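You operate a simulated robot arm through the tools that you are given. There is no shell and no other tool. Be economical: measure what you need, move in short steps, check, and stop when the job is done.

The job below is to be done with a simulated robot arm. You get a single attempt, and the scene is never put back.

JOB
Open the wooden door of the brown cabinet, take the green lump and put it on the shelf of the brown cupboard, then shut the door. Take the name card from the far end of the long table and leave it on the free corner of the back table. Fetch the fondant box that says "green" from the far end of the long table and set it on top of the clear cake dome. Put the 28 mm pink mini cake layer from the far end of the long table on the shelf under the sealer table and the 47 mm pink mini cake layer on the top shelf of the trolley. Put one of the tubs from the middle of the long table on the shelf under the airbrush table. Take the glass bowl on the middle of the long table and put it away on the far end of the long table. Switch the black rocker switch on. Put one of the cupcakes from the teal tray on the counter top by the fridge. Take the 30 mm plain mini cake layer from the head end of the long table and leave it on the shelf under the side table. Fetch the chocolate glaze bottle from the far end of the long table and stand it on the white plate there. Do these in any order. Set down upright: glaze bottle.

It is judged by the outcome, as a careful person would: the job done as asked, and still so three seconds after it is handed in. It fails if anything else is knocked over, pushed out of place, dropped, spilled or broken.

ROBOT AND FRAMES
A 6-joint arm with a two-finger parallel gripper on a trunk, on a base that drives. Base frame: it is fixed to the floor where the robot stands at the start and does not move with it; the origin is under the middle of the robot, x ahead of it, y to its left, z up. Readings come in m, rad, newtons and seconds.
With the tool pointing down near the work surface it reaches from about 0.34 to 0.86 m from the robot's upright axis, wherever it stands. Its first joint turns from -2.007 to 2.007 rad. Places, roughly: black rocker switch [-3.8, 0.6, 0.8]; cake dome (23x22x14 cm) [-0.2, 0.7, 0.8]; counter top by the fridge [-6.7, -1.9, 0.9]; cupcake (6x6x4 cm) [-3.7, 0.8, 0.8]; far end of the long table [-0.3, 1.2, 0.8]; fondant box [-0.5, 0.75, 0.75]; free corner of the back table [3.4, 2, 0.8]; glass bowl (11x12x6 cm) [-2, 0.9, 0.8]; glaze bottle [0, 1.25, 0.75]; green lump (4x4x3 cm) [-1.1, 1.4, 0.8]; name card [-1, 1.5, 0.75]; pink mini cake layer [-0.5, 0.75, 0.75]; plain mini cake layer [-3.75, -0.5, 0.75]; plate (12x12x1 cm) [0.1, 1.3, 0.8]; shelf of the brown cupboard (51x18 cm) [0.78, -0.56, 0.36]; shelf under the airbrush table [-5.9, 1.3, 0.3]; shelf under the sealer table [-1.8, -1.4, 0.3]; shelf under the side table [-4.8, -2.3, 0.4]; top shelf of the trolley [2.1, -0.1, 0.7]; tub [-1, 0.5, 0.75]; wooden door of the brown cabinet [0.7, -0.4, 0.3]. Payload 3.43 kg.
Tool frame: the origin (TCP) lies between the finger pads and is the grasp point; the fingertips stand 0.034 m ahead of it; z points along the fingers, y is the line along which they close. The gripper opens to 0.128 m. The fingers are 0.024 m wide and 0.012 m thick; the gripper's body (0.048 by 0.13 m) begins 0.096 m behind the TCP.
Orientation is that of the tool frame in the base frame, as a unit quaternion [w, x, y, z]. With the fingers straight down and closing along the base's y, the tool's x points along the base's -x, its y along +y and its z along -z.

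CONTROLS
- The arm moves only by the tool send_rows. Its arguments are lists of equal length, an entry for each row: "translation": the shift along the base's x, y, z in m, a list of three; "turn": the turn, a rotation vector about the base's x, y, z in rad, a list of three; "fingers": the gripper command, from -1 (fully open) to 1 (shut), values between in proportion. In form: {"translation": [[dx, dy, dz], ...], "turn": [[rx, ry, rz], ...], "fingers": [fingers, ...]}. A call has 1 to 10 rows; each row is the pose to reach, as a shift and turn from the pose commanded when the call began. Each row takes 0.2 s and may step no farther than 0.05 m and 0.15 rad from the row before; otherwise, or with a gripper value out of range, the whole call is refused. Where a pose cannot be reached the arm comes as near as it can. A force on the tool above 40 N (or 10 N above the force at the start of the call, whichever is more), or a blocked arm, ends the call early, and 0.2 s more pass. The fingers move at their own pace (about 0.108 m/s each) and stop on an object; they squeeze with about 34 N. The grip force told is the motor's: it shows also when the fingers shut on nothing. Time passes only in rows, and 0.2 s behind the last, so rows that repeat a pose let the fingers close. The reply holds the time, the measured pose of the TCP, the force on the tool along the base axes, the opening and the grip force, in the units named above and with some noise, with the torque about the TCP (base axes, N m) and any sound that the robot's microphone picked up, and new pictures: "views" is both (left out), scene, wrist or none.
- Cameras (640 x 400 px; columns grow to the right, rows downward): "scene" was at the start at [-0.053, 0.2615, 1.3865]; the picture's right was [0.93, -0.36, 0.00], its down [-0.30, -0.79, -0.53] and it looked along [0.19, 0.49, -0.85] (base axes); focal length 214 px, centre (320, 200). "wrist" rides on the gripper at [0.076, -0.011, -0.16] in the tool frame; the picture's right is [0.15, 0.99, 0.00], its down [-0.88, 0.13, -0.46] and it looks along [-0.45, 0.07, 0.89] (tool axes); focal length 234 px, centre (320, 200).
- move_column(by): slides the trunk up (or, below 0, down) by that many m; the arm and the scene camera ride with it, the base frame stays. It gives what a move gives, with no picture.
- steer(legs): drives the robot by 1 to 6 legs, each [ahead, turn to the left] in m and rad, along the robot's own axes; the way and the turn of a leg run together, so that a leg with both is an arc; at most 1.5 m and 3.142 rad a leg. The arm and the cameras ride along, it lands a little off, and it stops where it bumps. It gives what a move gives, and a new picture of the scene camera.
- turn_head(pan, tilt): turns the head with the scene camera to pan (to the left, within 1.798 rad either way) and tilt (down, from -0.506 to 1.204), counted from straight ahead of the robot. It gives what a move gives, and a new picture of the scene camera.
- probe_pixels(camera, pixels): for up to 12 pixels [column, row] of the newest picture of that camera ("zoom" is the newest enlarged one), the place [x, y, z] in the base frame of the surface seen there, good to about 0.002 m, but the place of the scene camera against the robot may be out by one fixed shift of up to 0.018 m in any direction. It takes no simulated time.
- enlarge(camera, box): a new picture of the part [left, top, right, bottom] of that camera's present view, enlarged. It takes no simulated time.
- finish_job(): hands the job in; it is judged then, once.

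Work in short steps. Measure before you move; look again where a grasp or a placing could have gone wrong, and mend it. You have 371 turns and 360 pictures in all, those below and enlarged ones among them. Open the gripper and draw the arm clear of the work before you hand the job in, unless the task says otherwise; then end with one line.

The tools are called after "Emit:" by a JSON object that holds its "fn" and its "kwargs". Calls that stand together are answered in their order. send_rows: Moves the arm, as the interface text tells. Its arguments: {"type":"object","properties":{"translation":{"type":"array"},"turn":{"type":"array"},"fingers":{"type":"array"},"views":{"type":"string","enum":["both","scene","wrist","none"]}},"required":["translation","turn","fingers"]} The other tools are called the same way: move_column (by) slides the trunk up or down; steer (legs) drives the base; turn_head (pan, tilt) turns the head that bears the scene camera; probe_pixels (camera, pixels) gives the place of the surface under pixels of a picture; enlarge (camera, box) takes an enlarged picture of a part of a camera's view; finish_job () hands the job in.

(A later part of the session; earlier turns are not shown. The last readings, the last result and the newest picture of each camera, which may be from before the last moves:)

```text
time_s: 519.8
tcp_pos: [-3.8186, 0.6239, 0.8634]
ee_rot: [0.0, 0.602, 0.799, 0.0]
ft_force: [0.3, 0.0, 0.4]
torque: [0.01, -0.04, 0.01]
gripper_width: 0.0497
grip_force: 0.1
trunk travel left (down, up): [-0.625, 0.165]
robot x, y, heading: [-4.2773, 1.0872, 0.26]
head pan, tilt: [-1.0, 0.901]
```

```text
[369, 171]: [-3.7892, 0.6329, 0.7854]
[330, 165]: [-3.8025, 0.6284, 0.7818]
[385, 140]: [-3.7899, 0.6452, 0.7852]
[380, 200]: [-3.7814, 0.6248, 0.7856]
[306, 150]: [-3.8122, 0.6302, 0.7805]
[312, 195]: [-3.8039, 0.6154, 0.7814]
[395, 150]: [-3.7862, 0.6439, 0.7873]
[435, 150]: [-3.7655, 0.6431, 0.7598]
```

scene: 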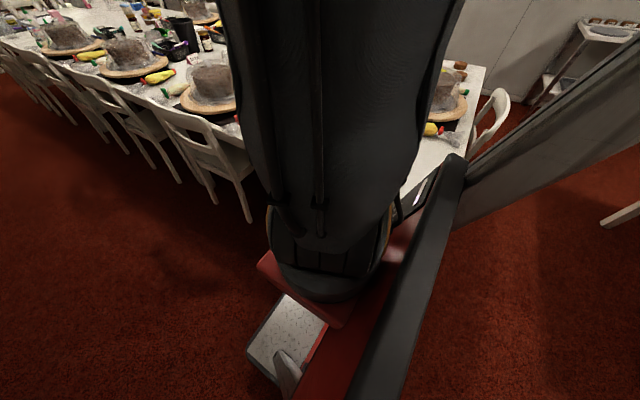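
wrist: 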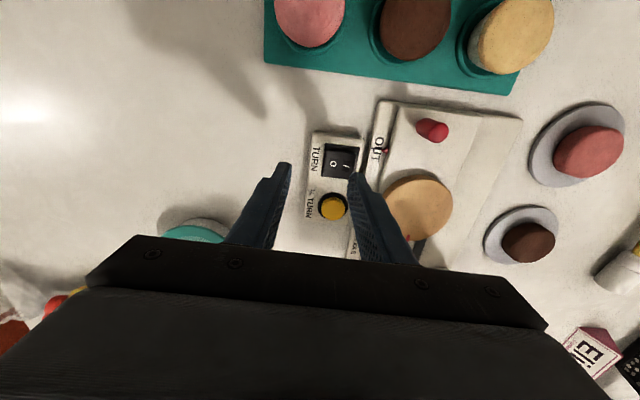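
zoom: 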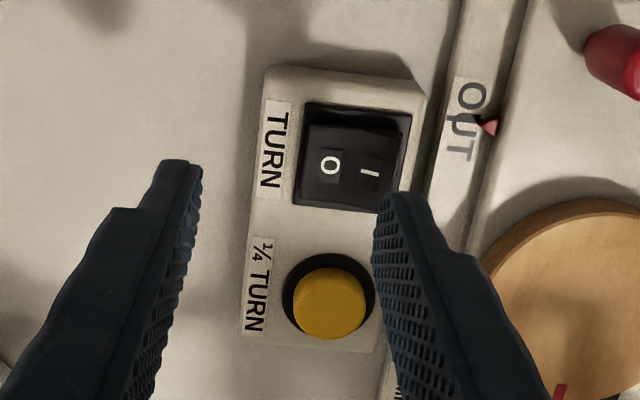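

The +u finger is right above the "I" half. I press down in small steps.

Emit:
{"fn": "send_rows", "kwargs": {"translation": [[0, 0.002, -0.02], [0, 0.002, -0.038], [0, 0.002, -0.044], [0, 0.002, -0.048], [0, 0.002, -0.052], [0, 0.002, -0.055], [0, 0.002, -0.057]], "turn": [[0, 0, 0], [0, 0, 0], [0, 0, 0], [0, 0, 0], [0, 0, 0], [0, 0, 0], [0, 0, 0]], "fingers": [0.22, 0.22, 0.22, 0.22, 0.22, 0.22, 0.22], "views": "none"}}

Emit:
{"fn": "send_rows", "kwargs": {"translation": [[0, 0, 0.03], [0, 0, 0.075], [-0.02, 0, 0.12]], "turn": [[0, 0, 0], [0, 0, 0], [0, 0, 0]], "fingers": [0.22, 0.22, 0.22], "views": "wrist"}}

Emit:
{"fn": "enlarge", "kwargs": {"camera": "wrist", "box": [270, 90, 430, 210]}}

```text
time_s: 520.9
tcp_pos: [-3.8158, 0.6276, 0.8162]
ee_rot: [0.002, 0.601, 0.799, -0.001]
ft_force: [-1.4, 3.1, 15.3]
torque: [0.06, -0.33, 0.18]
gripper_width: 0.0496
grip_force: 0.0
trunk travel left (down, up): [-0.625, 0.165]
robot x, y, heading: [-4.2757, 1.0858, 0.269]
head pan, tilt: [-1.0, 0.901]
stopped in row 5: the force on the tool passed its limit at 46 N (the readings are from after the stop); the commanded pose is now the measured one
```

```text
time_s: 521.7
tcp_pos: [-3.8338, 0.6254, 0.9367]
ee_rot: [0.0, 0.601, 0.799, -0.001]
ft_force: [-0.3, -0.1, -0.3]
torque: [0.05, 0.01, -0.02]
gripper_width: 0.05
grip_force: 0.1
trunk travel left (down, up): [-0.625, 0.165]
robot x, y, heading: [-4.2733, 1.0853, 0.263]
head pan, tilt: [-1.0, 0.901]
```

wrist: 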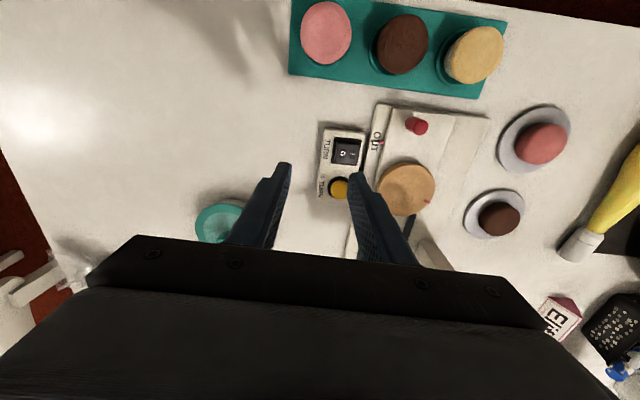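

```text
3.33 times, centred on (350, 150) of wrist
```

zoom: 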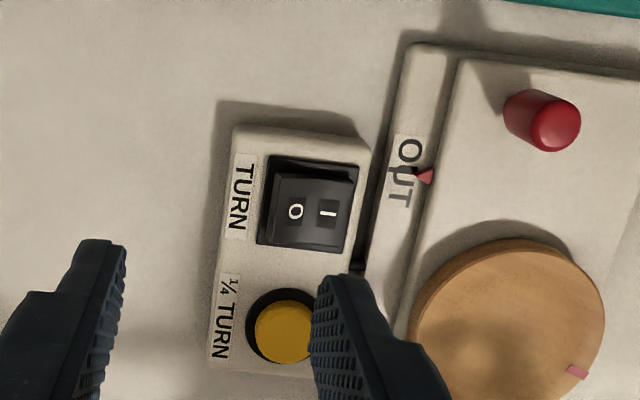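

I probe the rocker's heights to see whether it flipped.

Emit:
{"fn": "probe_pixels", "kwargs": {"camera": "zoom", "pixels": [[280, 205], [295, 212], [328, 213], [345, 215], [340, 190], [275, 235], [235, 150], [578, 371]]}}

Emit:
{"fn": "send_rows", "kwargs": {"translation": [[0, 0, 0], [0, 0, 0], [0, 0, 0], [0, 0, 0], [0, 0, 0]], "turn": [[0, 0, 0], [0, 0, 0], [0, 0, 0], [0, 0, 0], [0, 0, 0]], "fingers": [0.22, 0.22, 0.22, 0.22, 0.22], "views": "wrist"}}

Emit:
{"fn": "enlarge", "kwargs": {"camera": "wrist", "box": [310, 120, 410, 200]}}

```text
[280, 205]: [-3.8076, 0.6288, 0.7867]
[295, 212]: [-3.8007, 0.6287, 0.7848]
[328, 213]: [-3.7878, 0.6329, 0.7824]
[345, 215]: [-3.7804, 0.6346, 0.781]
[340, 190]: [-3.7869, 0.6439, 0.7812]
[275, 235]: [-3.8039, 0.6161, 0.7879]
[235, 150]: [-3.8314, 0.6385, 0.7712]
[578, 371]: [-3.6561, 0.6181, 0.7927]
```

```text
time_s: 522.9
tcp_pos: [-3.8343, 0.6259, 0.9363]
ee_rot: [0.001, 0.601, 0.799, 0.0]
ft_force: [0.1, 0.5, -0.2]
torque: [0.02, -0.03, 0.01]
gripper_width: 0.0498
grip_force: 0.0
trunk travel left (down, up): [-0.625, 0.165]
robot x, y, heading: [-4.2743, 1.0839, 0.266]
head pan, tilt: [-1.0, 0.901]
```

wrist: 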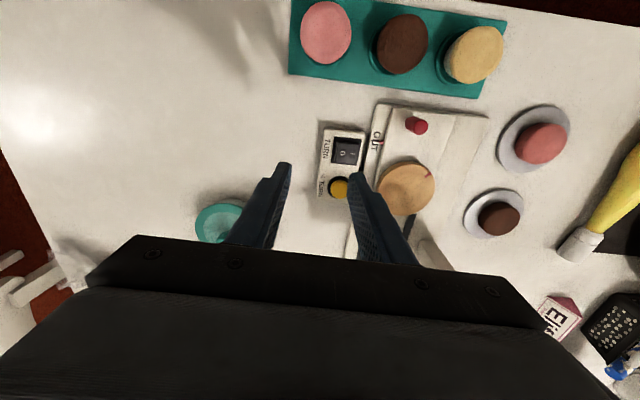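

```text
5.00 times, centred on (360, 160) of wrist
```

zoom: 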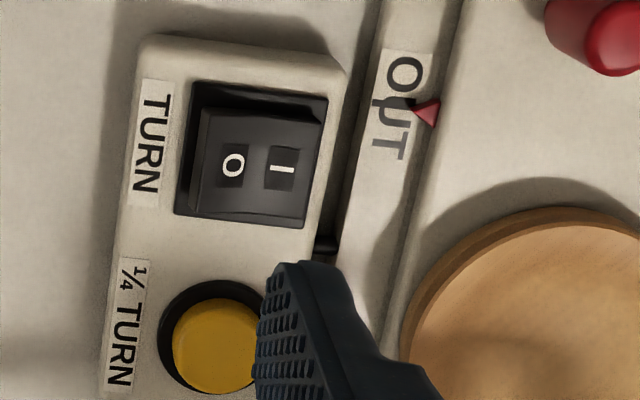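

The rocker flipped (I side now lower) and the turntable is turning: switch is on. I raise and retract, then drive along the far side toward the glass bowl.

Emit:
{"fn": "send_rows", "kwargs": {"translation": [[-0.01, 0.01, 0.045], [-0.02, 0.02, 0.09], [-0.04, 0.04, 0.13], [-0.065, 0.065, 0.165], [-0.095, 0.095, 0.19], [-0.125, 0.125, 0.2]], "turn": [[0, 0, 0], [0, 0, 0], [0, 0, 0], [0, 0, 0], [0, 0, 0], [0, 0, 0]], "fingers": [0.22, 0.22, 0.22, 0.22, 0.22, 0.22], "views": "none"}}

Emit:
{"fn": "steer", "kwargs": {"legs": [[0, 0.075], [1.4, 0], [0, -0.05]]}}

Emit:
{"fn": "turn_head", "kwargs": {"pan": -0.2, "tilt": 0.75}}

```text
time_s: 524.3
tcp_pos: [-3.9588, 0.7508, 1.1368]
ee_rot: [0.0, 0.602, 0.798, 0.0]
ft_force: [0.6, -1.5, -0.5]
torque: [0.07, 0.06, 0.0]
gripper_width: 0.0496
grip_force: 0.1
trunk travel left (down, up): [-0.625, 0.165]
robot x, y, heading: [-4.274, 1.0817, 0.263]
head pan, tilt: [-1.0, 0.901]
```

```text
time_s: 532.1
tcp_pos: [-2.6209, 1.2423, 1.137]
ee_rot: [0.002, 0.584, 0.812, 0.0]
ft_force: [0.0, -0.3, -0.1]
torque: [-0.04, 0.01, -0.01]
gripper_width: 0.0498
grip_force: 0.1
trunk travel left (down, up): [-0.625, 0.165]
robot x, y, heading: [-2.9544, 1.5636, 0.304]
head pan, tilt: [-1.0, 0.901]
```

scene: 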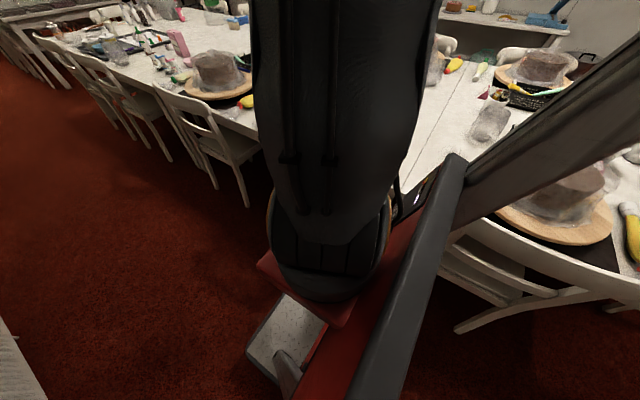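

```text
time_s: 533.3
tcp_pos: [-2.6211, 1.2428, 1.1358]
ee_rot: [0.001, 0.584, 0.812, 0.0]
ft_force: [-0.2, 0.2, -0.3]
torque: [-0.01, 0.01, 0.04]
gripper_width: 0.05
grip_force: 0.1
trunk travel left (down, up): [-0.625, 0.165]
robot x, y, heading: [-2.954, 1.5605, 0.306]
head pan, tilt: [-0.201, 0.75]
```

scene: 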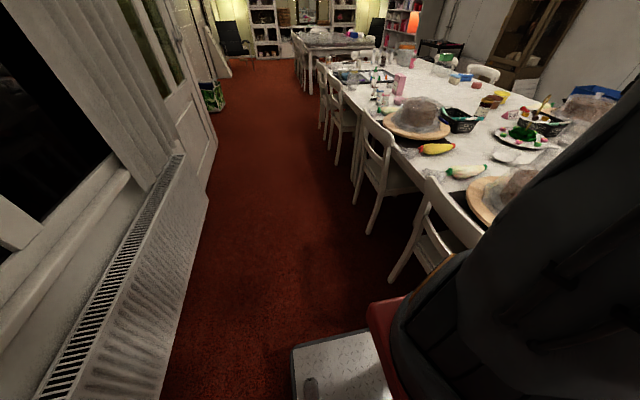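

Emit:
{"fn": "enlarge", "kwargs": {"camera": "scene", "box": [420, 90, 580, 200]}}

Emit:
{"fn": "probe_pixels", "kwargs": {"camera": "scene", "pixels": [[505, 155], [520, 135], [460, 122], [435, 148], [395, 128], [380, 225], [432, 265]]}}

```text
3.64 times, centred on (500, 145) of scene
```

zoom: 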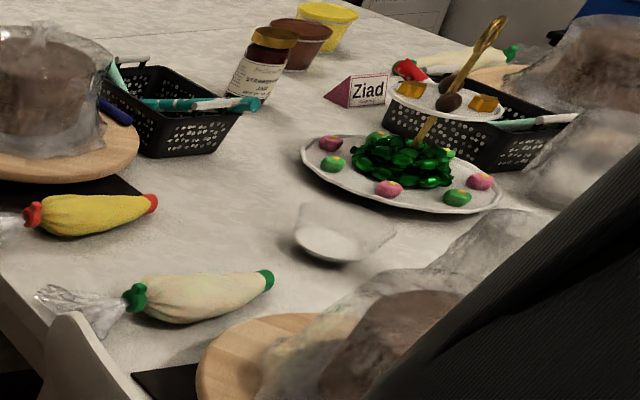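

```text
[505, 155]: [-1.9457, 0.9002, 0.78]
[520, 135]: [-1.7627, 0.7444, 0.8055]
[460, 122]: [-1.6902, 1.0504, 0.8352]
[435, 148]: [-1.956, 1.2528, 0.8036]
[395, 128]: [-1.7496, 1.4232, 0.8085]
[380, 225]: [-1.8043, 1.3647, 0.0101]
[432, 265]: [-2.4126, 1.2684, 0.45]
```

The clear bowl is at ≈(-1.945,0.90). I drive 0.58 m so it lies to my right; I'll pinch its near rim.

Emit:
{"fn": "steer", "kwargs": {"legs": [[0, -0.03], [0.58, 0]]}}

Emit:
{"fn": "turn_head", "kwargs": {"pan": -1.7, "tilt": 0.9}}

```text
time_s: 536.9
tcp_pos: [-2.0853, 1.3857, 1.1368]
ee_rot: [0.001, 0.597, 0.802, 0.0]
ft_force: [-0.5, -0.3, 0.4]
torque: [-0.02, 0.0, 0.04]
gripper_width: 0.0499
grip_force: 0.0
trunk travel left (down, up): [-0.625, 0.165]
robot x, y, heading: [-2.4062, 1.716, 0.276]
head pan, tilt: [-0.201, 0.75]
```

scene: 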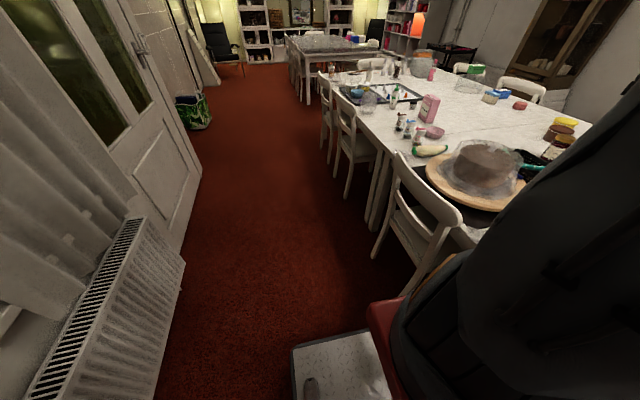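

```text
time_s: 538.5
tcp_pos: [-2.0836, 1.3867, 1.1367]
ee_rot: [0.001, 0.597, 0.802, 0.0]
ft_force: [0.3, 0.2, -0.3]
torque: [-0.04, -0.02, -0.03]
gripper_width: 0.0499
grip_force: 0.1
trunk travel left (down, up): [-0.625, 0.165]
robot x, y, heading: [-2.4041, 1.7169, 0.272]
head pan, tilt: [-1.7, 0.901]
```

scene: 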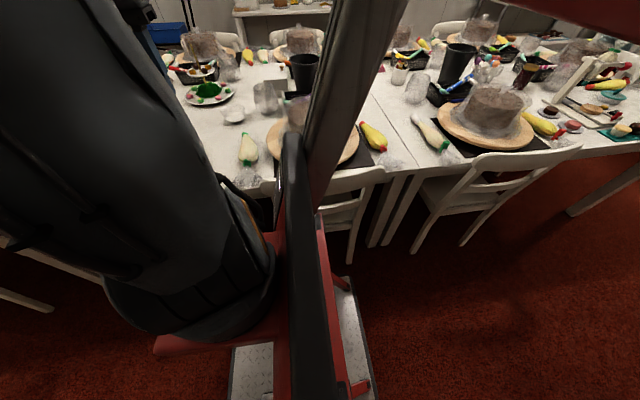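

The bowl is at (232,115). I zoom and probe it.

Emit:
{"fn": "enlarge", "kwargs": {"camera": "scene", "box": [170, 70, 330, 180]}}

Emit:
{"fn": "probe_pixels", "kwargs": {"camera": "zoom", "pixels": [[250, 175], [230, 190], [255, 150], [280, 165], [230, 160], [250, 200], [300, 290], [390, 120], [440, 260], [170, 110]]}}

```text
3.64 times, centred on (250, 125) of scene
```

zoom: 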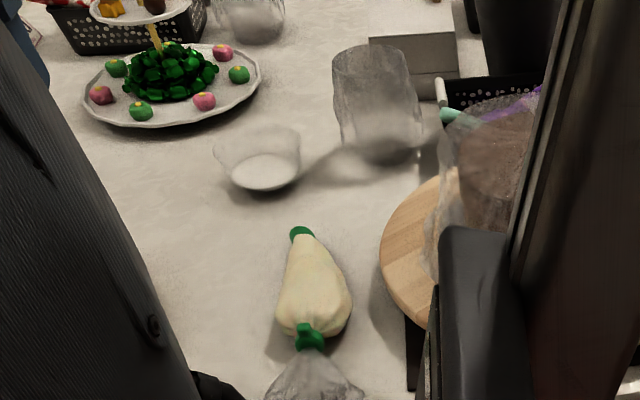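

```text
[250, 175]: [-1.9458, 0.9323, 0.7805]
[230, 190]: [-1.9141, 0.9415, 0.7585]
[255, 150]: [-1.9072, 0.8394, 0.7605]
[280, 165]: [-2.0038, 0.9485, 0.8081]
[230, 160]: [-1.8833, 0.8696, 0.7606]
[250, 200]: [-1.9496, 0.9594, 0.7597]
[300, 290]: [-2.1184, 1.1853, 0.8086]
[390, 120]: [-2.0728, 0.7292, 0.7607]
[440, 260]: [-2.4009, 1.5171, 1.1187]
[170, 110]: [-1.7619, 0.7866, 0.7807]
```

I bring the tool over the near side of the bowl, turning to close across the table (for pinching the rim).

Emit:
{"fn": "send_rows", "kwargs": {"translation": [[0.011, -0.037, -0.01], [0.022, -0.074, -0.02], [0.033, -0.111, -0.03], [0.044, -0.148, -0.04], [0.055, -0.185, -0.05], [0.066, -0.222, -0.065], [0.077, -0.259, -0.08], [0.088, -0.296, -0.095], [0.099, -0.333, -0.11], [0.109, -0.367, -0.125]], "turn": [[0, 0, 0.149], [0, 0, 0.298], [0, 0, 0.447], [0, 0, 0.596], [0, 0, 0.745], [0, 0, 0.894], [0, 0, 1.043], [0, 0, 1.192], [0, 0, 1.341], [0, 0, 1.49]], "fingers": [0, 0, 0, 0, 0, 0, 0, 0, 0, 0], "views": "wrist"}}

```text
time_s: 540.7
tcp_pos: [-1.9771, 1.0193, 1.0118]
ee_rot: [0.001, -0.105, 0.994, 0.0]
ft_force: [-0.6, 0.6, 1.5]
torque: [-0.08, -0.04, -0.01]
gripper_width: 0.0639
grip_force: 0.0
trunk travel left (down, up): [-0.625, 0.165]
robot x, y, heading: [-2.4052, 1.7158, 0.276]
head pan, tilt: [-1.7, 0.901]
```

wrist: 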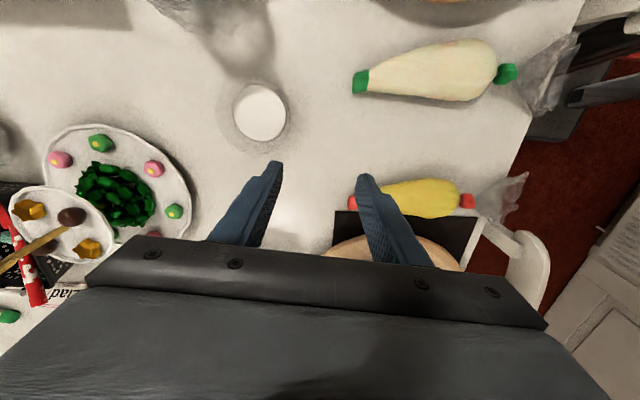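

Emit:
{"fn": "enlarge", "kwargs": {"camera": "wrist", "box": [180, 50, 340, 180]}}

Emit:
{"fn": "probe_pixels", "kwargs": {"camera": "zoom", "pixels": [[320, 250], [215, 250], [420, 250], [320, 150], [320, 350], [450, 250], [170, 250], [470, 200], [400, 160]]}}

```text
3.08 times, centred on (260, 115) of wrist
```

zoom: 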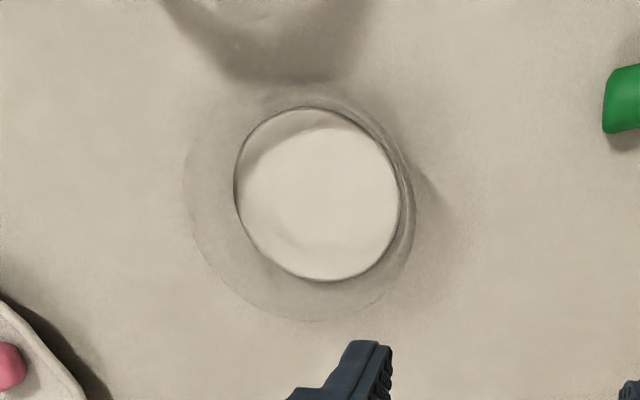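

```text
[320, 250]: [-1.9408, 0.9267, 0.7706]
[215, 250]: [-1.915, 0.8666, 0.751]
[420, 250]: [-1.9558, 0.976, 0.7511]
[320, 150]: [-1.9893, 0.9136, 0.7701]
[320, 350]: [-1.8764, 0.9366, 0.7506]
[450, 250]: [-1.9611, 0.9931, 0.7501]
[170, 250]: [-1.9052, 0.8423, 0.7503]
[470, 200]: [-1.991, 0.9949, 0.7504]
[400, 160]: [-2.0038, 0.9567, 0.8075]
```

The bowl centre ≈(-1.966,0.919), rim z 0.808, with white contents; keep level. I drive 0.15 m ahead for better reach and lower the trunk slightly.

Emit:
{"fn": "steer", "kwargs": {"legs": [[0.15, 0]]}}

Emit:
{"fn": "send_rows", "kwargs": {"translation": [[-0.02, -0.007, 0], [-0.06, -0.02, 0], [-0.1, -0.035, -0.01], [-0.13, -0.06, -0.03], [-0.148, -0.09, -0.05]], "turn": [[0, 0, 0.03], [0, 0, 0.06], [0, 0, 0.07], [0, 0, 0.07], [0, 0, 0.07]], "fingers": [0, 0, 0, 0, 0], "views": "wrist"}}

```text
time_s: 542.1
tcp_pos: [-1.832, 1.0578, 1.0115]
ee_rot: [0.001, -0.104, 0.995, 0.001]
ft_force: [-0.9, -0.4, -0.6]
torque: [0.04, 0.0, -0.02]
gripper_width: 0.0639
grip_force: 0.0
trunk travel left (down, up): [-0.625, 0.165]
robot x, y, heading: [-2.2606, 1.756, 0.272]
head pan, tilt: [-1.7, 0.901]
```

scene: 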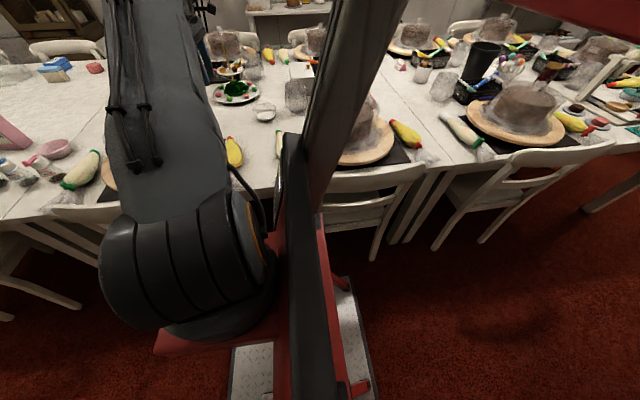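

```text
time_s: 543.3
tcp_pos: [-1.9799, 0.9669, 0.9612]
ee_rot: [0.001, -0.138, 0.99, 0.0]
ft_force: [-0.1, -0.2, 0.5]
torque: [-0.03, 0.0, -0.03]
gripper_width: 0.0642
grip_force: 0.1
trunk travel left (down, up): [-0.625, 0.165]
robot x, y, heading: [-2.2588, 1.7531, 0.275]
head pan, tilt: [-1.7, 0.901]
```

wrist: 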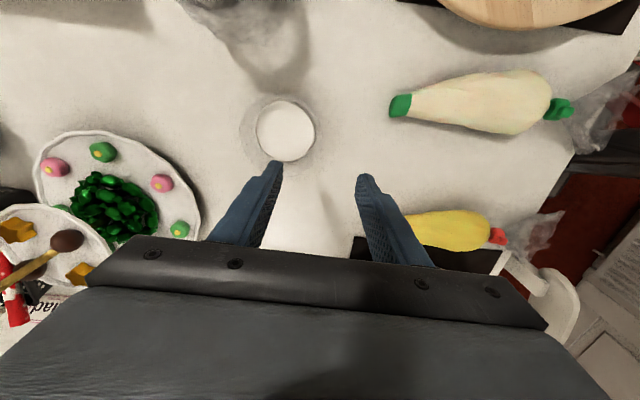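

Emit:
{"fn": "enlarge", "kwargs": {"camera": "wrist", "box": [220, 80, 350, 180]}}

```text
4.00 times, centred on (285, 130) of wrist
```

zoom: 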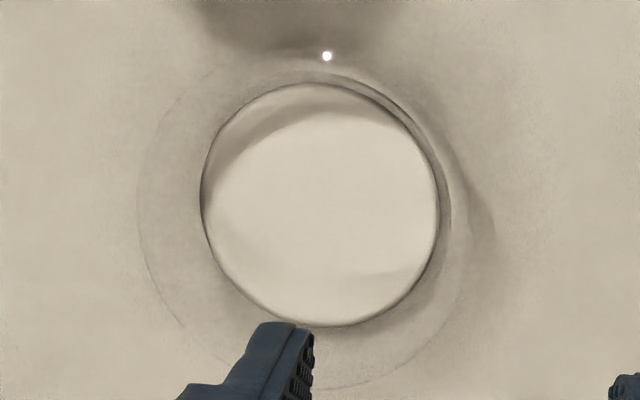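

Emit:
{"fn": "probe_pixels", "kwargs": {"camera": "zoom", "pixels": [[320, 200], [205, 200], [438, 200], [320, 90], [320, 325], [450, 230], [462, 260], [145, 200], [330, 388], [440, 320]]}}

```text
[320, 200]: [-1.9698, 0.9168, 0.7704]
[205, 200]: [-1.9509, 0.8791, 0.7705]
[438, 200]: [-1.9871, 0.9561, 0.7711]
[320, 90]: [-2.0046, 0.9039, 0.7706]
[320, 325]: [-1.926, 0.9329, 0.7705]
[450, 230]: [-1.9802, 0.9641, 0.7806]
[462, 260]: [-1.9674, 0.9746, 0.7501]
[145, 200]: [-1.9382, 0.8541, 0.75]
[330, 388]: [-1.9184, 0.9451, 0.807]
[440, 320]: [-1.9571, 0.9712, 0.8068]
```

Bowl centre (-1.967,0.918), rim radius 0.055. I tilt the tool 0.3 rad to follow the wall and descend to straddle the near rim.

Emit:
{"fn": "send_rows", "kwargs": {"translation": [[-0.001, 0.015, -0.03], [-0.002, 0.015, -0.06], [-0.003, 0.012, -0.09], [-0.003, 0.008, -0.115], [-0.003, 0.005, -0.135], [-0.003, 0.005, -0.147]], "turn": [[-0.1, -0.03, 0], [-0.2, -0.06, 0], [-0.287, -0.086, 0], [-0.287, -0.086, 0], [-0.287, -0.086, 0], [-0.287, -0.086, 0]], "fingers": [0, 0, 0, 0, 0, 0], "views": "wrist"}}

```text
time_s: 544.7
tcp_pos: [-1.9825, 0.9707, 0.8142]
ee_rot: [0.024, -0.136, 0.979, -0.147]
ft_force: [-0.5, -0.6, -0.4]
torque: [-0.01, 0.01, -0.02]
gripper_width: 0.0636
grip_force: 0.1
trunk travel left (down, up): [-0.625, 0.165]
robot x, y, heading: [-2.2606, 1.7561, 0.275]
head pan, tilt: [-1.7, 0.901]
```

wrist: 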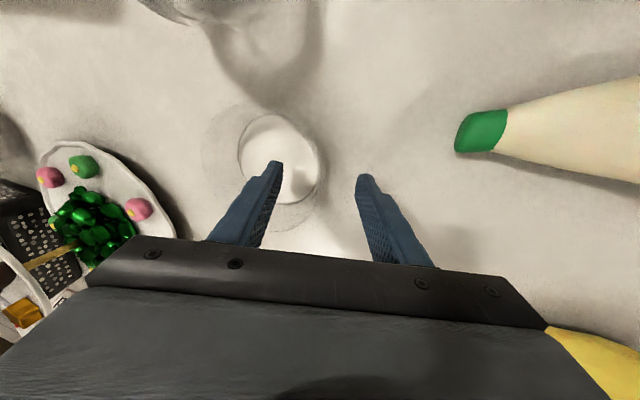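

One finger is inside, one outside. I close and lift a little to test.

Emit:
{"fn": "send_rows", "kwargs": {"translation": [[0, 0, 0], [0, 0, 0], [0, 0, 0], [0, 0, 0], [0, 0, 0.004], [0, 0, 0.01], [0, 0, 0.018], [0, 0, 0.026]], "turn": [[0, 0, 0], [0, 0, 0], [0, 0, 0], [0, 0, 0], [0, 0, 0], [0, 0, 0], [0, 0, 0], [0, 0, 0]], "fingers": [0.5, 0.8, 1, 1, 1, 1, 1, 1], "views": "wrist"}}

```text
time_s: 546.5
tcp_pos: [-1.983, 0.9731, 0.8402]
ee_rot: [0.023, -0.136, 0.98, -0.147]
ft_force: [0.1, -0.2, -2.2]
torque: [0.13, 0.06, 0.01]
gripper_width: 0.0024
grip_force: 33.7
trunk travel left (down, up): [-0.625, 0.165]
robot x, y, heading: [-2.257, 1.7567, 0.27]
head pan, tilt: [-1.7, 0.901]
```

wrist: 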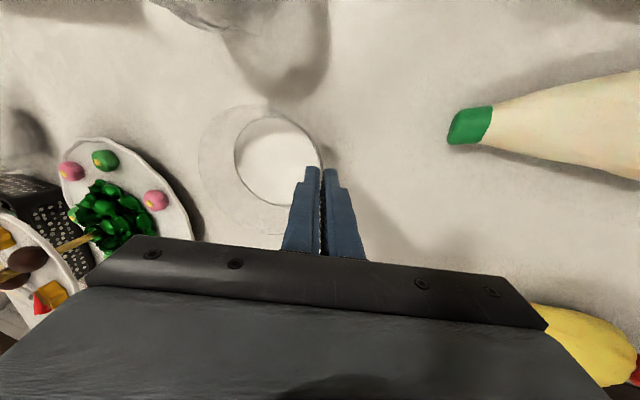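

The bowl's wall (2.4 mm) is held. I lift it slowly, level, to a safe height while drawing it toward me.

Emit:
{"fn": "send_rows", "kwargs": {"translation": [[0, 0, 0.015], [0, 0, 0.035], [0, 0, 0.06], [-0.002, 0.006, 0.085], [-0.005, 0.016, 0.11], [-0.01, 0.03, 0.135], [-0.016, 0.05, 0.16], [-0.022, 0.075, 0.185], [-0.03, 0.1, 0.21], [-0.037, 0.125, 0.235]], "turn": [[0, 0, 0], [0, 0, 0], [0, 0, 0], [0, 0, 0], [0, 0, 0], [0, 0, 0], [0, 0, 0], [0, 0, 0], [0, 0, 0], [0, 0, 0]], "fingers": [1, 1, 1, 1, 1, 1, 1, 1, 1, 1], "views": "wrist"}}

```text
time_s: 548.7
tcp_pos: [-2.0201, 1.0963, 1.0752]
ee_rot: [0.023, -0.136, 0.98, -0.145]
ft_force: [-0.6, -0.3, -3.5]
torque: [0.13, 0.04, 0.0]
gripper_width: 0.0028
grip_force: 34.0
trunk travel left (down, up): [-0.625, 0.165]
robot x, y, heading: [-2.2619, 1.754, 0.274]
head pan, tilt: [-1.7, 0.901]
```

wrist: 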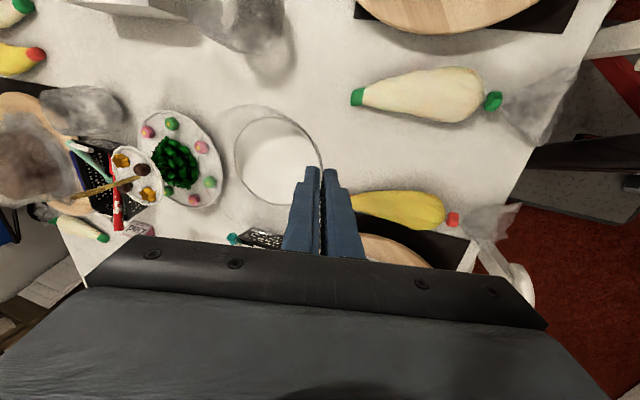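

Emit:
{"fn": "send_rows", "kwargs": {"translation": [[-0.005, 0.02, 0.015], [-0.012, 0.045, 0.03], [-0.019, 0.07, 0.045], [-0.026, 0.095, 0.06], [-0.03, 0.11, 0.065]], "turn": [[0, 0, 0], [0, 0, 0], [0, 0, 0], [0, 0, 0], [0, 0, 0]], "fingers": [1, 1, 1, 1, 1], "views": "none"}}

Emit:
{"fn": "steer", "kwargs": {"legs": [[0, 0.025], [1.0, 0]]}}

```text
time_s: 549.9
tcp_pos: [-2.05, 1.2087, 1.1397]
ee_rot: [0.022, -0.137, 0.979, -0.147]
ft_force: [-0.3, 0.0, -2.6]
torque: [0.18, 0.04, -0.06]
gripper_width: 0.0027
grip_force: 34.3
trunk travel left (down, up): [-0.625, 0.165]
robot x, y, heading: [-2.2597, 1.7544, 0.271]
head pan, tilt: [-1.7, 0.901]
```

```text
time_s: 555.4
tcp_pos: [-1.095, 1.4893, 1.14]
ee_rot: [0.024, -0.139, 0.979, -0.148]
ft_force: [-0.8, -0.2, -2.0]
torque: [0.07, 0.05, -0.03]
gripper_width: 0.0026
grip_force: 33.9
trunk travel left (down, up): [-0.625, 0.165]
robot x, y, heading: [-1.3059, 2.0371, 0.278]
head pan, tilt: [-1.7, 0.901]
```

scene: 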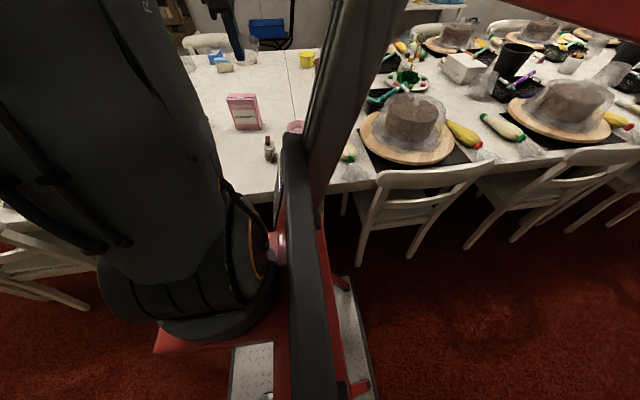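

I move over the former card spot and view with the wrist camera.

Emit:
{"fn": "send_rows", "kwargs": {"translation": [[0.03, 0.014, 0], [0.065, 0.03, 0], [0.1, 0.046, 0], [0.129, 0.06, 0]], "turn": [[0, 0, 0], [0, 0, 0], [0, 0, 0], [0, 0, 0]], "fingers": [1, 1, 1, 1], "views": "wrist"}}

```text
time_s: 556.4
tcp_pos: [-0.9657, 1.5474, 1.1411]
ee_rot: [0.024, -0.139, 0.979, -0.147]
ft_force: [-0.2, -0.9, -1.4]
torque: [0.14, 0.0, 0.0]
gripper_width: 0.0027
grip_force: 34.0
trunk travel left (down, up): [-0.625, 0.165]
robot x, y, heading: [-1.3057, 2.0327, 0.277]
head pan, tilt: [-1.7, 0.901]
```

wrist: 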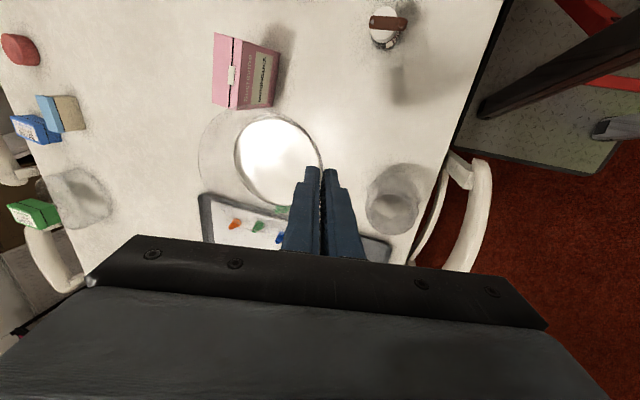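

The spot beneath is free (box, bottle, glass ≥0.1 m away). I descend.

Emit:
{"fn": "send_rows", "kwargs": {"translation": [[0, 0, -0.04], [0, 0, -0.085], [0, 0, -0.13], [0, 0, -0.175], [0, 0, -0.215], [0, 0, -0.25], [0, 0, -0.28], [0, 0, -0.3], [0, 0, -0.312]], "turn": [[0, 0, 0], [0, 0, 0], [0, 0, 0], [0, 0, 0], [0, 0, 0], [0, 0, 0], [0, 0, 0], [0, 0, 0], [0, 0, 0]], "fingers": [1, 1, 1, 1, 1, 1, 1, 1, 1], "views": "wrist"}}

Emit:
{"fn": "send_rows", "kwargs": {"translation": [[0, 0, -0.004], [0, 0, -0.007], [0, 0, -0.01], [0, 0, -0.013], [0, 0, -0.016]], "turn": [[0, 0, 0], [0, 0, 0], [0, 0, 0], [0, 0, 0], [0, 0, 0]], "fingers": [1, 1, 1, 1, 1], "views": "none"}}

```text
time_s: 558.4
tcp_pos: [-0.9658, 1.5486, 0.8281]
ee_rot: [0.023, -0.14, 0.979, -0.147]
ft_force: [-0.4, 0.1, -2.3]
torque: [0.09, 0.07, 0.0]
gripper_width: 0.0028
grip_force: 33.8
trunk travel left (down, up): [-0.625, 0.165]
robot x, y, heading: [-1.3049, 2.0392, 0.272]
head pan, tilt: [-1.7, 0.901]
```

wrist: 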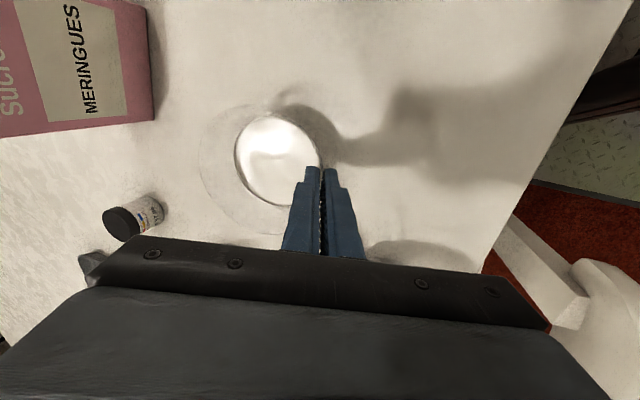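

```text
time_s: 559.6
tcp_pos: [-0.9648, 1.5501, 0.8123]
ee_rot: [0.023, -0.14, 0.979, -0.148]
ft_force: [-2.4, 3.6, 9.1]
torque: [0.05, 0.02, -0.02]
gripper_width: 0.0028
grip_force: 33.7
trunk travel left (down, up): [-0.625, 0.165]
robot x, y, heading: [-1.306, 2.0344, 0.277]
head pan, tilt: [-1.7, 0.901]
```

Contact (9 N). I open gradually and lift straight along the tool axis.

Emit:
{"fn": "send_rows", "kwargs": {"translation": [[0, 0, 0.001], [0, 0, 0.001], [0, 0, 0.001], [-0.001, 0.004, 0.015], [-0.003, 0.01, 0.04], [-0.005, 0.018, 0.07], [-0.008, 0.028, 0.11], [-0.01, 0.038, 0.155], [-0.01, 0.04, 0.2]], "turn": [[0, 0, 0], [0, 0, 0], [0, 0, 0], [0, 0, 0], [0, 0, 0], [0, 0, 0], [0, 0, 0], [0, 0, 0], [0, 0, 0]], "fingers": [0.6, 0.3, 0.3, 0.3, 0.3, 0.3, 0.3, 0.3, 0.3], "views": "wrist"}}

```text
time_s: 561.6
tcp_pos: [-0.9763, 1.5885, 1.0164]
ee_rot: [0.024, -0.139, 0.979, -0.146]
ft_force: [0.5, -0.2, -0.7]
torque: [0.08, -0.01, -0.02]
gripper_width: 0.0451
grip_force: 0.1
trunk travel left (down, up): [-0.625, 0.165]
robot x, y, heading: [-1.305, 2.0339, 0.273]
head pan, tilt: [-1.7, 0.901]
```

wrist: 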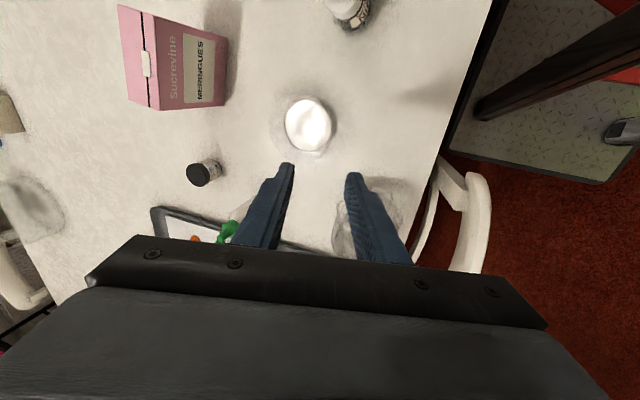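

The bowl stands at the far end. I raise/retract the arm and reverse along the far side to the cupcakes.

Emit:
{"fn": "send_rows", "kwargs": {"translation": [[-0.005, 0.015, 0.03], [-0.01, 0.03, 0.06], [-0.015, 0.05, 0.09], [-0.022, 0.075, 0.115], [-0.03, 0.1, 0.12]], "turn": [[0.06, 0.018, 0], [0.12, 0.036, 0], [0.18, 0.054, 0], [0.24, 0.072, 0], [0.29, 0.087, 0]], "fingers": [0.3, 0.3, 0.3, 0.3, 0.3], "views": "none"}}

Emit:
{"fn": "steer", "kwargs": {"legs": [[-1.4, 0], [-1.4, 0], [-0.3, 0]]}}

```text
time_s: 562.8
tcp_pos: [-1.0074, 1.6898, 1.1336]
ee_rot: [0.001, -0.14, 0.99, 0.003]
ft_force: [-0.9, 0.1, -0.1]
torque: [0.03, -0.02, 0.03]
gripper_width: 0.0446
grip_force: 0.2
trunk travel left (down, up): [-0.625, 0.165]
robot x, y, heading: [-1.3077, 2.036, 0.279]
head pan, tilt: [-1.7, 0.901]
```

```text
time_s: 578.1
tcp_pos: [-4.0147, 0.8449, 1.1325]
ee_rot: [0.001, -0.141, 0.99, 0.002]
ft_force: [0.1, 0.1, 0.1]
torque: [0.0, 0.01, 0.0]
gripper_width: 0.045
grip_force: 0.1
trunk travel left (down, up): [-0.625, 0.165]
robot x, y, heading: [-4.3164, 1.1913, 0.277]
head pan, tilt: [-1.7, 0.901]
```

scene: 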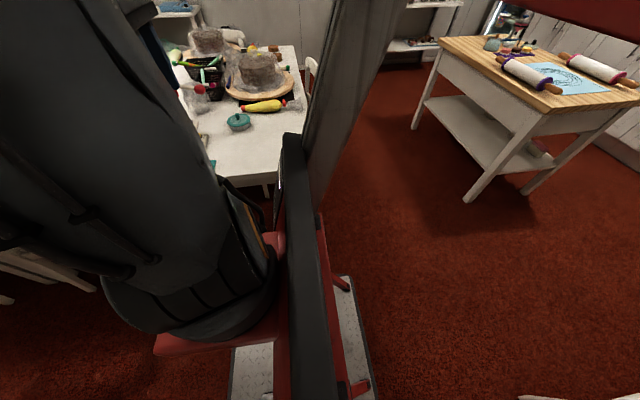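

I move over the pink end cupcake near (-3.88,0.742), fingers closing across the row.

Emit:
{"fn": "send_rows", "kwargs": {"translation": [[0.03, -0.022, -0.03], [0.06, -0.045, -0.06], [0.09, -0.067, -0.09], [0.115, -0.085, -0.12], [0.135, -0.1, -0.15], [0.135, -0.1, -0.18]], "turn": [[0, 0, 0], [0, 0, 0], [0, 0, 0], [0, 0, 0], [0, 0, 0], [0, 0, 0]], "fingers": [-0.45, -0.45, -0.45, -0.45, -0.45, -0.45], "views": "wrist"}}

```text
time_s: 579.5
tcp_pos: [-3.8791, 0.7468, 0.9516]
ee_rot: [0.001, -0.141, 0.99, 0.002]
ft_force: [0.1, 0.1, -0.1]
torque: [-0.01, -0.04, -0.02]
gripper_width: 0.0928
grip_force: 0.1
trunk travel left (down, up): [-0.625, 0.165]
robot x, y, heading: [-4.3147, 1.1883, 0.275]
head pan, tilt: [-1.7, 0.901]
```

wrist: 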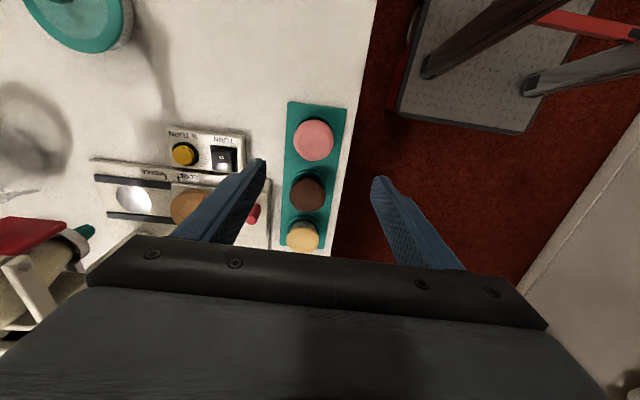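

Emit:
{"fn": "probe_pixels", "kwargs": {"camera": "wrist", "pixels": [[313, 140], [294, 140], [333, 140], [313, 119], [313, 160], [338, 125], [245, 140], [262, 205], [290, 125]]}}

```text
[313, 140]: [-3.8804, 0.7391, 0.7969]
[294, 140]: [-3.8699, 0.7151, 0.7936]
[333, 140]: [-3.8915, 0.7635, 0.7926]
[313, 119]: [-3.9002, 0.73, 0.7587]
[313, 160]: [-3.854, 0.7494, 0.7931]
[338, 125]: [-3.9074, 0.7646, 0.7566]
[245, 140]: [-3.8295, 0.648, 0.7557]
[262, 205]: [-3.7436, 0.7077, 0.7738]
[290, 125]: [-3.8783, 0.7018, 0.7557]
```

Cupcake centre (-3.8805,0.739). I descend to z 0.798, close gently and lift.

Emit:
{"fn": "send_rows", "kwargs": {"translation": [[-0.0014, -0.0075, -0.04], [-0.0014, -0.0075, -0.08], [-0.0014, -0.0075, -0.115], [-0.0014, -0.0075, -0.14], [-0.0014, -0.0075, -0.153], [-0.0014, -0.0075, -0.153], [-0.0014, -0.0075, -0.153], [-0.0014, -0.0075, -0.153]], "turn": [[0, 0, 0], [0, 0, 0], [0, 0, 0], [0, 0, 0], [0, 0, 0], [0, 0, 0], [0, 0, 0], [0, 0, 0]], "fingers": [-0.25, -0.25, -0.25, -0.25, -0.25, 0.3, 1, 1], "views": "none"}}

Emit:
{"fn": "send_rows", "kwargs": {"translation": [[0, 0, 0], [0, 0, 0.004], [0, 0, 0.012], [0, 0, 0.025], [0, 0, 0.045], [0, 0, 0.07], [0, 0, 0.1], [-0.01, 0.02, 0.13], [-0.025, 0.045, 0.155], [-0.04, 0.07, 0.18]], "turn": [[0, 0, 0], [0, 0, 0], [0, 0, 0], [0, 0, 0], [0, 0, 0], [0, 0, 0], [0, 0, 0], [0, 0, 0], [0, 0, 0], [0, 0, 0]], "fingers": [1, 1, 1, 1, 1, 1, 1, 1, 1, 1], "views": "wrist"}}

```text
time_s: 581.3
tcp_pos: [-3.8796, 0.7382, 0.7998]
ee_rot: [0.001, -0.14, 0.99, 0.003]
ft_force: [-0.6, 0.6, 1.2]
torque: [-0.01, 0.02, 0.0]
gripper_width: 0.055
grip_force: 34.1
trunk travel left (down, up): [-0.625, 0.165]
robot x, y, heading: [-4.3125, 1.1902, 0.275]
head pan, tilt: [-1.7, 0.901]
```

```text
time_s: 583.5
tcp_pos: [-3.919, 0.8088, 0.9791]
ee_rot: [0.001, -0.141, 0.99, 0.003]
ft_force: [1.0, -1.5, -0.9]
torque: [0.03, 0.03, 0.0]
gripper_width: 0.0546
grip_force: 34.2
trunk travel left (down, up): [-0.625, 0.165]
robot x, y, heading: [-4.3124, 1.1888, 0.276]
head pan, tilt: [-1.7, 0.901]
```

wrist: 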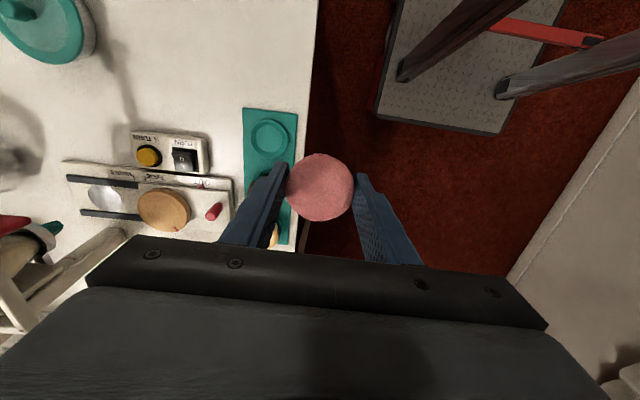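

Cupcake held. I raise and retract, then drive via the gap at the head end to the near-side aisle facing the kitchen.

Emit:
{"fn": "send_rows", "kwargs": {"translation": [[-0.01, 0.01, 0.03], [-0.02, 0.02, 0.06], [-0.035, 0.035, 0.09], [-0.05, 0.05, 0.12], [-0.065, 0.065, 0.15]], "turn": [[0, 0, 0], [0, 0, 0], [0, 0, 0], [0, 0, 0], [0, 0, 0]], "fingers": [1, 1, 1, 1, 1], "views": "none"}}

Emit:
{"fn": "steer", "kwargs": {"legs": [[-0.77, 0], [0, -1.57], [1.4, 0], [1.02, 0], [0, -1.57]]}}

Emit:
{"fn": "turn_head", "kwargs": {"pan": 0.1, "tilt": 0.55}}

```text
time_s: 584.7
tcp_pos: [-3.9848, 0.8722, 1.1293]
ee_rot: [0.0, -0.141, 0.99, 0.002]
ft_force: [0.5, -0.1, -1.4]
torque: [0.06, 0.01, -0.03]
gripper_width: 0.0545
grip_force: 33.9
trunk travel left (down, up): [-0.625, 0.165]
robot x, y, heading: [-4.3141, 1.1886, 0.28]
head pan, tilt: [-1.7, 0.901]
```

```text
time_s: 590.1
tcp_pos: [-4.8155, 0.5865, 1.129]
ee_rot: [0.002, -0.018, 1.0, 0.003]
ft_force: [-0.3, 0.2, -0.5]
torque: [-0.03, -0.02, -0.02]
gripper_width: 0.0544
grip_force: 34.3
trunk travel left (down, up): [-0.625, 0.165]
robot x, y, heading: [-5.0542, 0.9737, 0.035]
head pan, tilt: [-1.7, 0.901]
stopped in leg 2: the robot was blocked; the commanded pose is now the measured one
```

scene: 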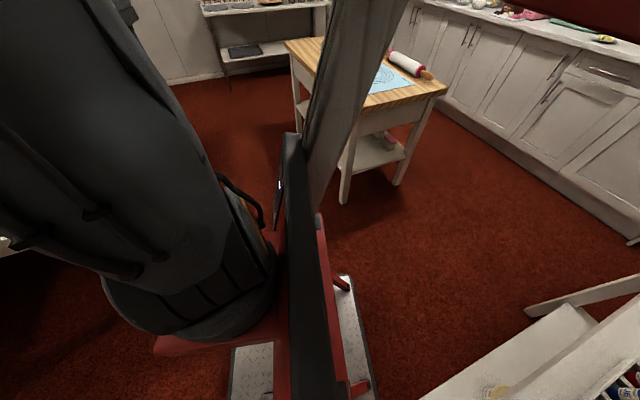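

```text
time_s: 591.9
tcp_pos: [-4.8162, 0.5851, 1.1292]
ee_rot: [0.001, -0.017, 1.0, 0.002]
ft_force: [0.2, -0.6, -0.9]
torque: [-0.02, 0.02, 0.03]
gripper_width: 0.0544
grip_force: 34.6
trunk travel left (down, up): [-0.625, 0.165]
robot x, y, heading: [-5.0542, 0.9745, 0.035]
head pan, tilt: [0.099, 0.55]
```

scene: 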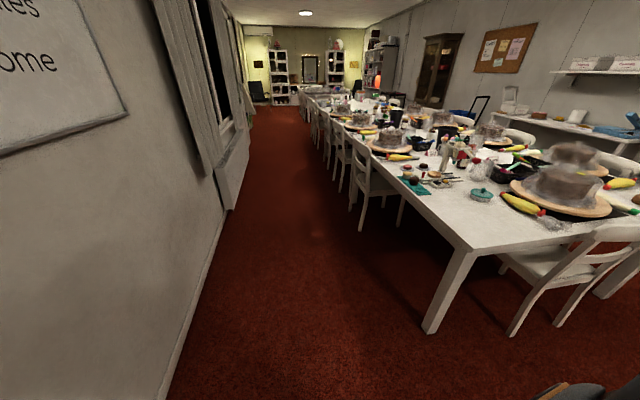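

My rear corner touched the airbrush table's leg while turning. I pull forward first, then turn and go on.

Emit:
{"fn": "steer", "kwargs": {"legs": [[0.25, 0], [0, -1.69], [0.6, 0], [0, 0.36]]}}

```text
time_s: 602.0
tcp_pos: [-5.1936, 0.0552, 1.129]
ee_rot: [0.004, 0.612, 0.791, 0.001]
ft_force: [0.4, -0.4, -0.7]
torque: [0.01, 0.03, 0.04]
gripper_width: 0.0547
grip_force: 33.8
trunk travel left (down, up): [-0.625, 0.165]
robot x, y, heading: [-4.8673, 0.3722, -1.314]
head pan, tilt: [0.099, 0.55]
```

scene: 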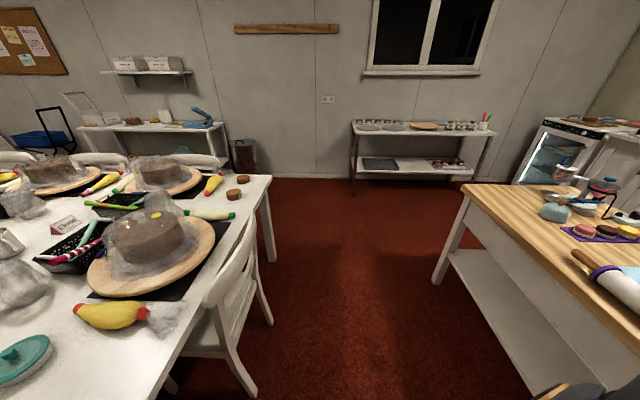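

Emit:
{"fn": "steer", "kwargs": {"legs": [[1.3, 0], [0.45, 0], [0, -1.55]]}}

Emit:
{"fn": "turn_head", "kwargs": {"pan": 0.05, "tilt": 0.6}}

```text
time_s: 614.7
tcp_pos: [-4.769, -1.0066, 1.129]
ee_rot: [0.003, 0.992, 0.123, -0.001]
ft_force: [0.0, 0.1, -1.0]
torque: [-0.02, -0.01, -0.04]
gripper_width: 0.0543
grip_force: 33.8
trunk travel left (down, up): [-0.625, 0.165]
robot x, y, heading: [-4.448, -1.3313, -2.899]
head pan, tilt: [0.099, 0.55]
```

scene: 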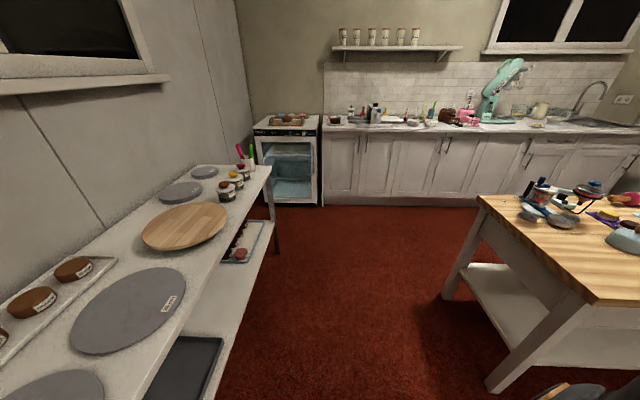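

```text
time_s: 615.3
tcp_pos: [-4.7687, -1.0086, 1.1287]
ee_rot: [0.003, 0.992, 0.123, -0.002]
ft_force: [-0.5, -0.5, 0.0]
torque: [0.01, 0.0, 0.0]
gripper_width: 0.0546
grip_force: 33.9
trunk travel left (down, up): [-0.625, 0.165]
robot x, y, heading: [-4.4494, -1.3364, -2.896]
head pan, tilt: [0.051, 0.6]
```

scene: 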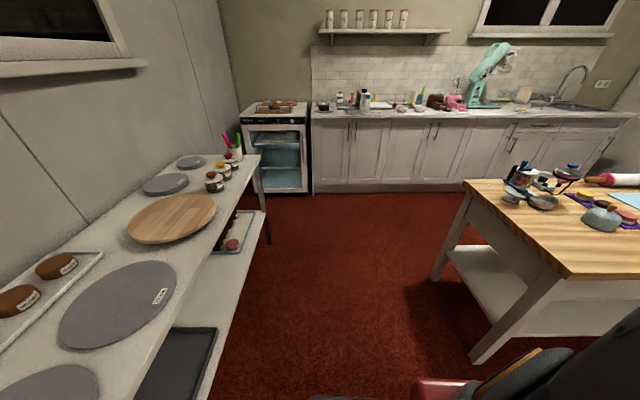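

I zoom on the counter near the fridge and probe.

Emit:
{"fn": "enlarge", "kwargs": {"camera": "scene", "box": [220, 70, 460, 200]}}

Emit:
{"fn": "probe_pixels", "kwargs": {"camera": "scene", "pixels": [[325, 113], [350, 113], [316, 118], [400, 113], [385, 115], [345, 107], [315, 190], [300, 190], [440, 280], [265, 240], [355, 117], [420, 116]]}}

```text
2.67 times, centred on (340, 135) of scene
```

zoom: 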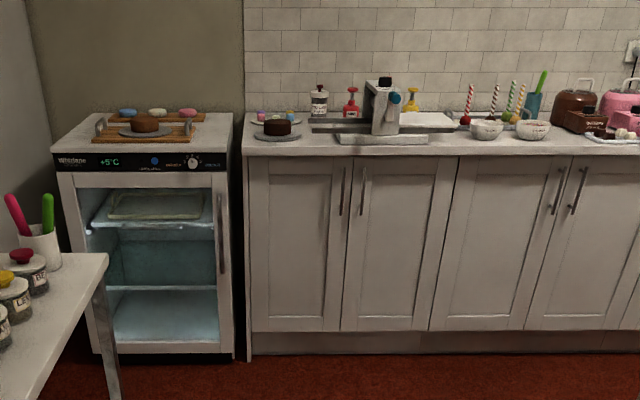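

```text
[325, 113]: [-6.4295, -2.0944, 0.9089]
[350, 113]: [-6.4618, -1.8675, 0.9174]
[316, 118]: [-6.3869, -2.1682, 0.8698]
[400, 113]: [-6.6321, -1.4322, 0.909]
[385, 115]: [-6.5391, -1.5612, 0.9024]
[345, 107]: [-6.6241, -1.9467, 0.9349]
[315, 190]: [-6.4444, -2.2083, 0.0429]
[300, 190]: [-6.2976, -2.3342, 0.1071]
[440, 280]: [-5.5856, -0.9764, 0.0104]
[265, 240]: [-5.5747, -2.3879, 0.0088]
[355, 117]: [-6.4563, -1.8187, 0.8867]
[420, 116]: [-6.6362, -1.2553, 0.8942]
```

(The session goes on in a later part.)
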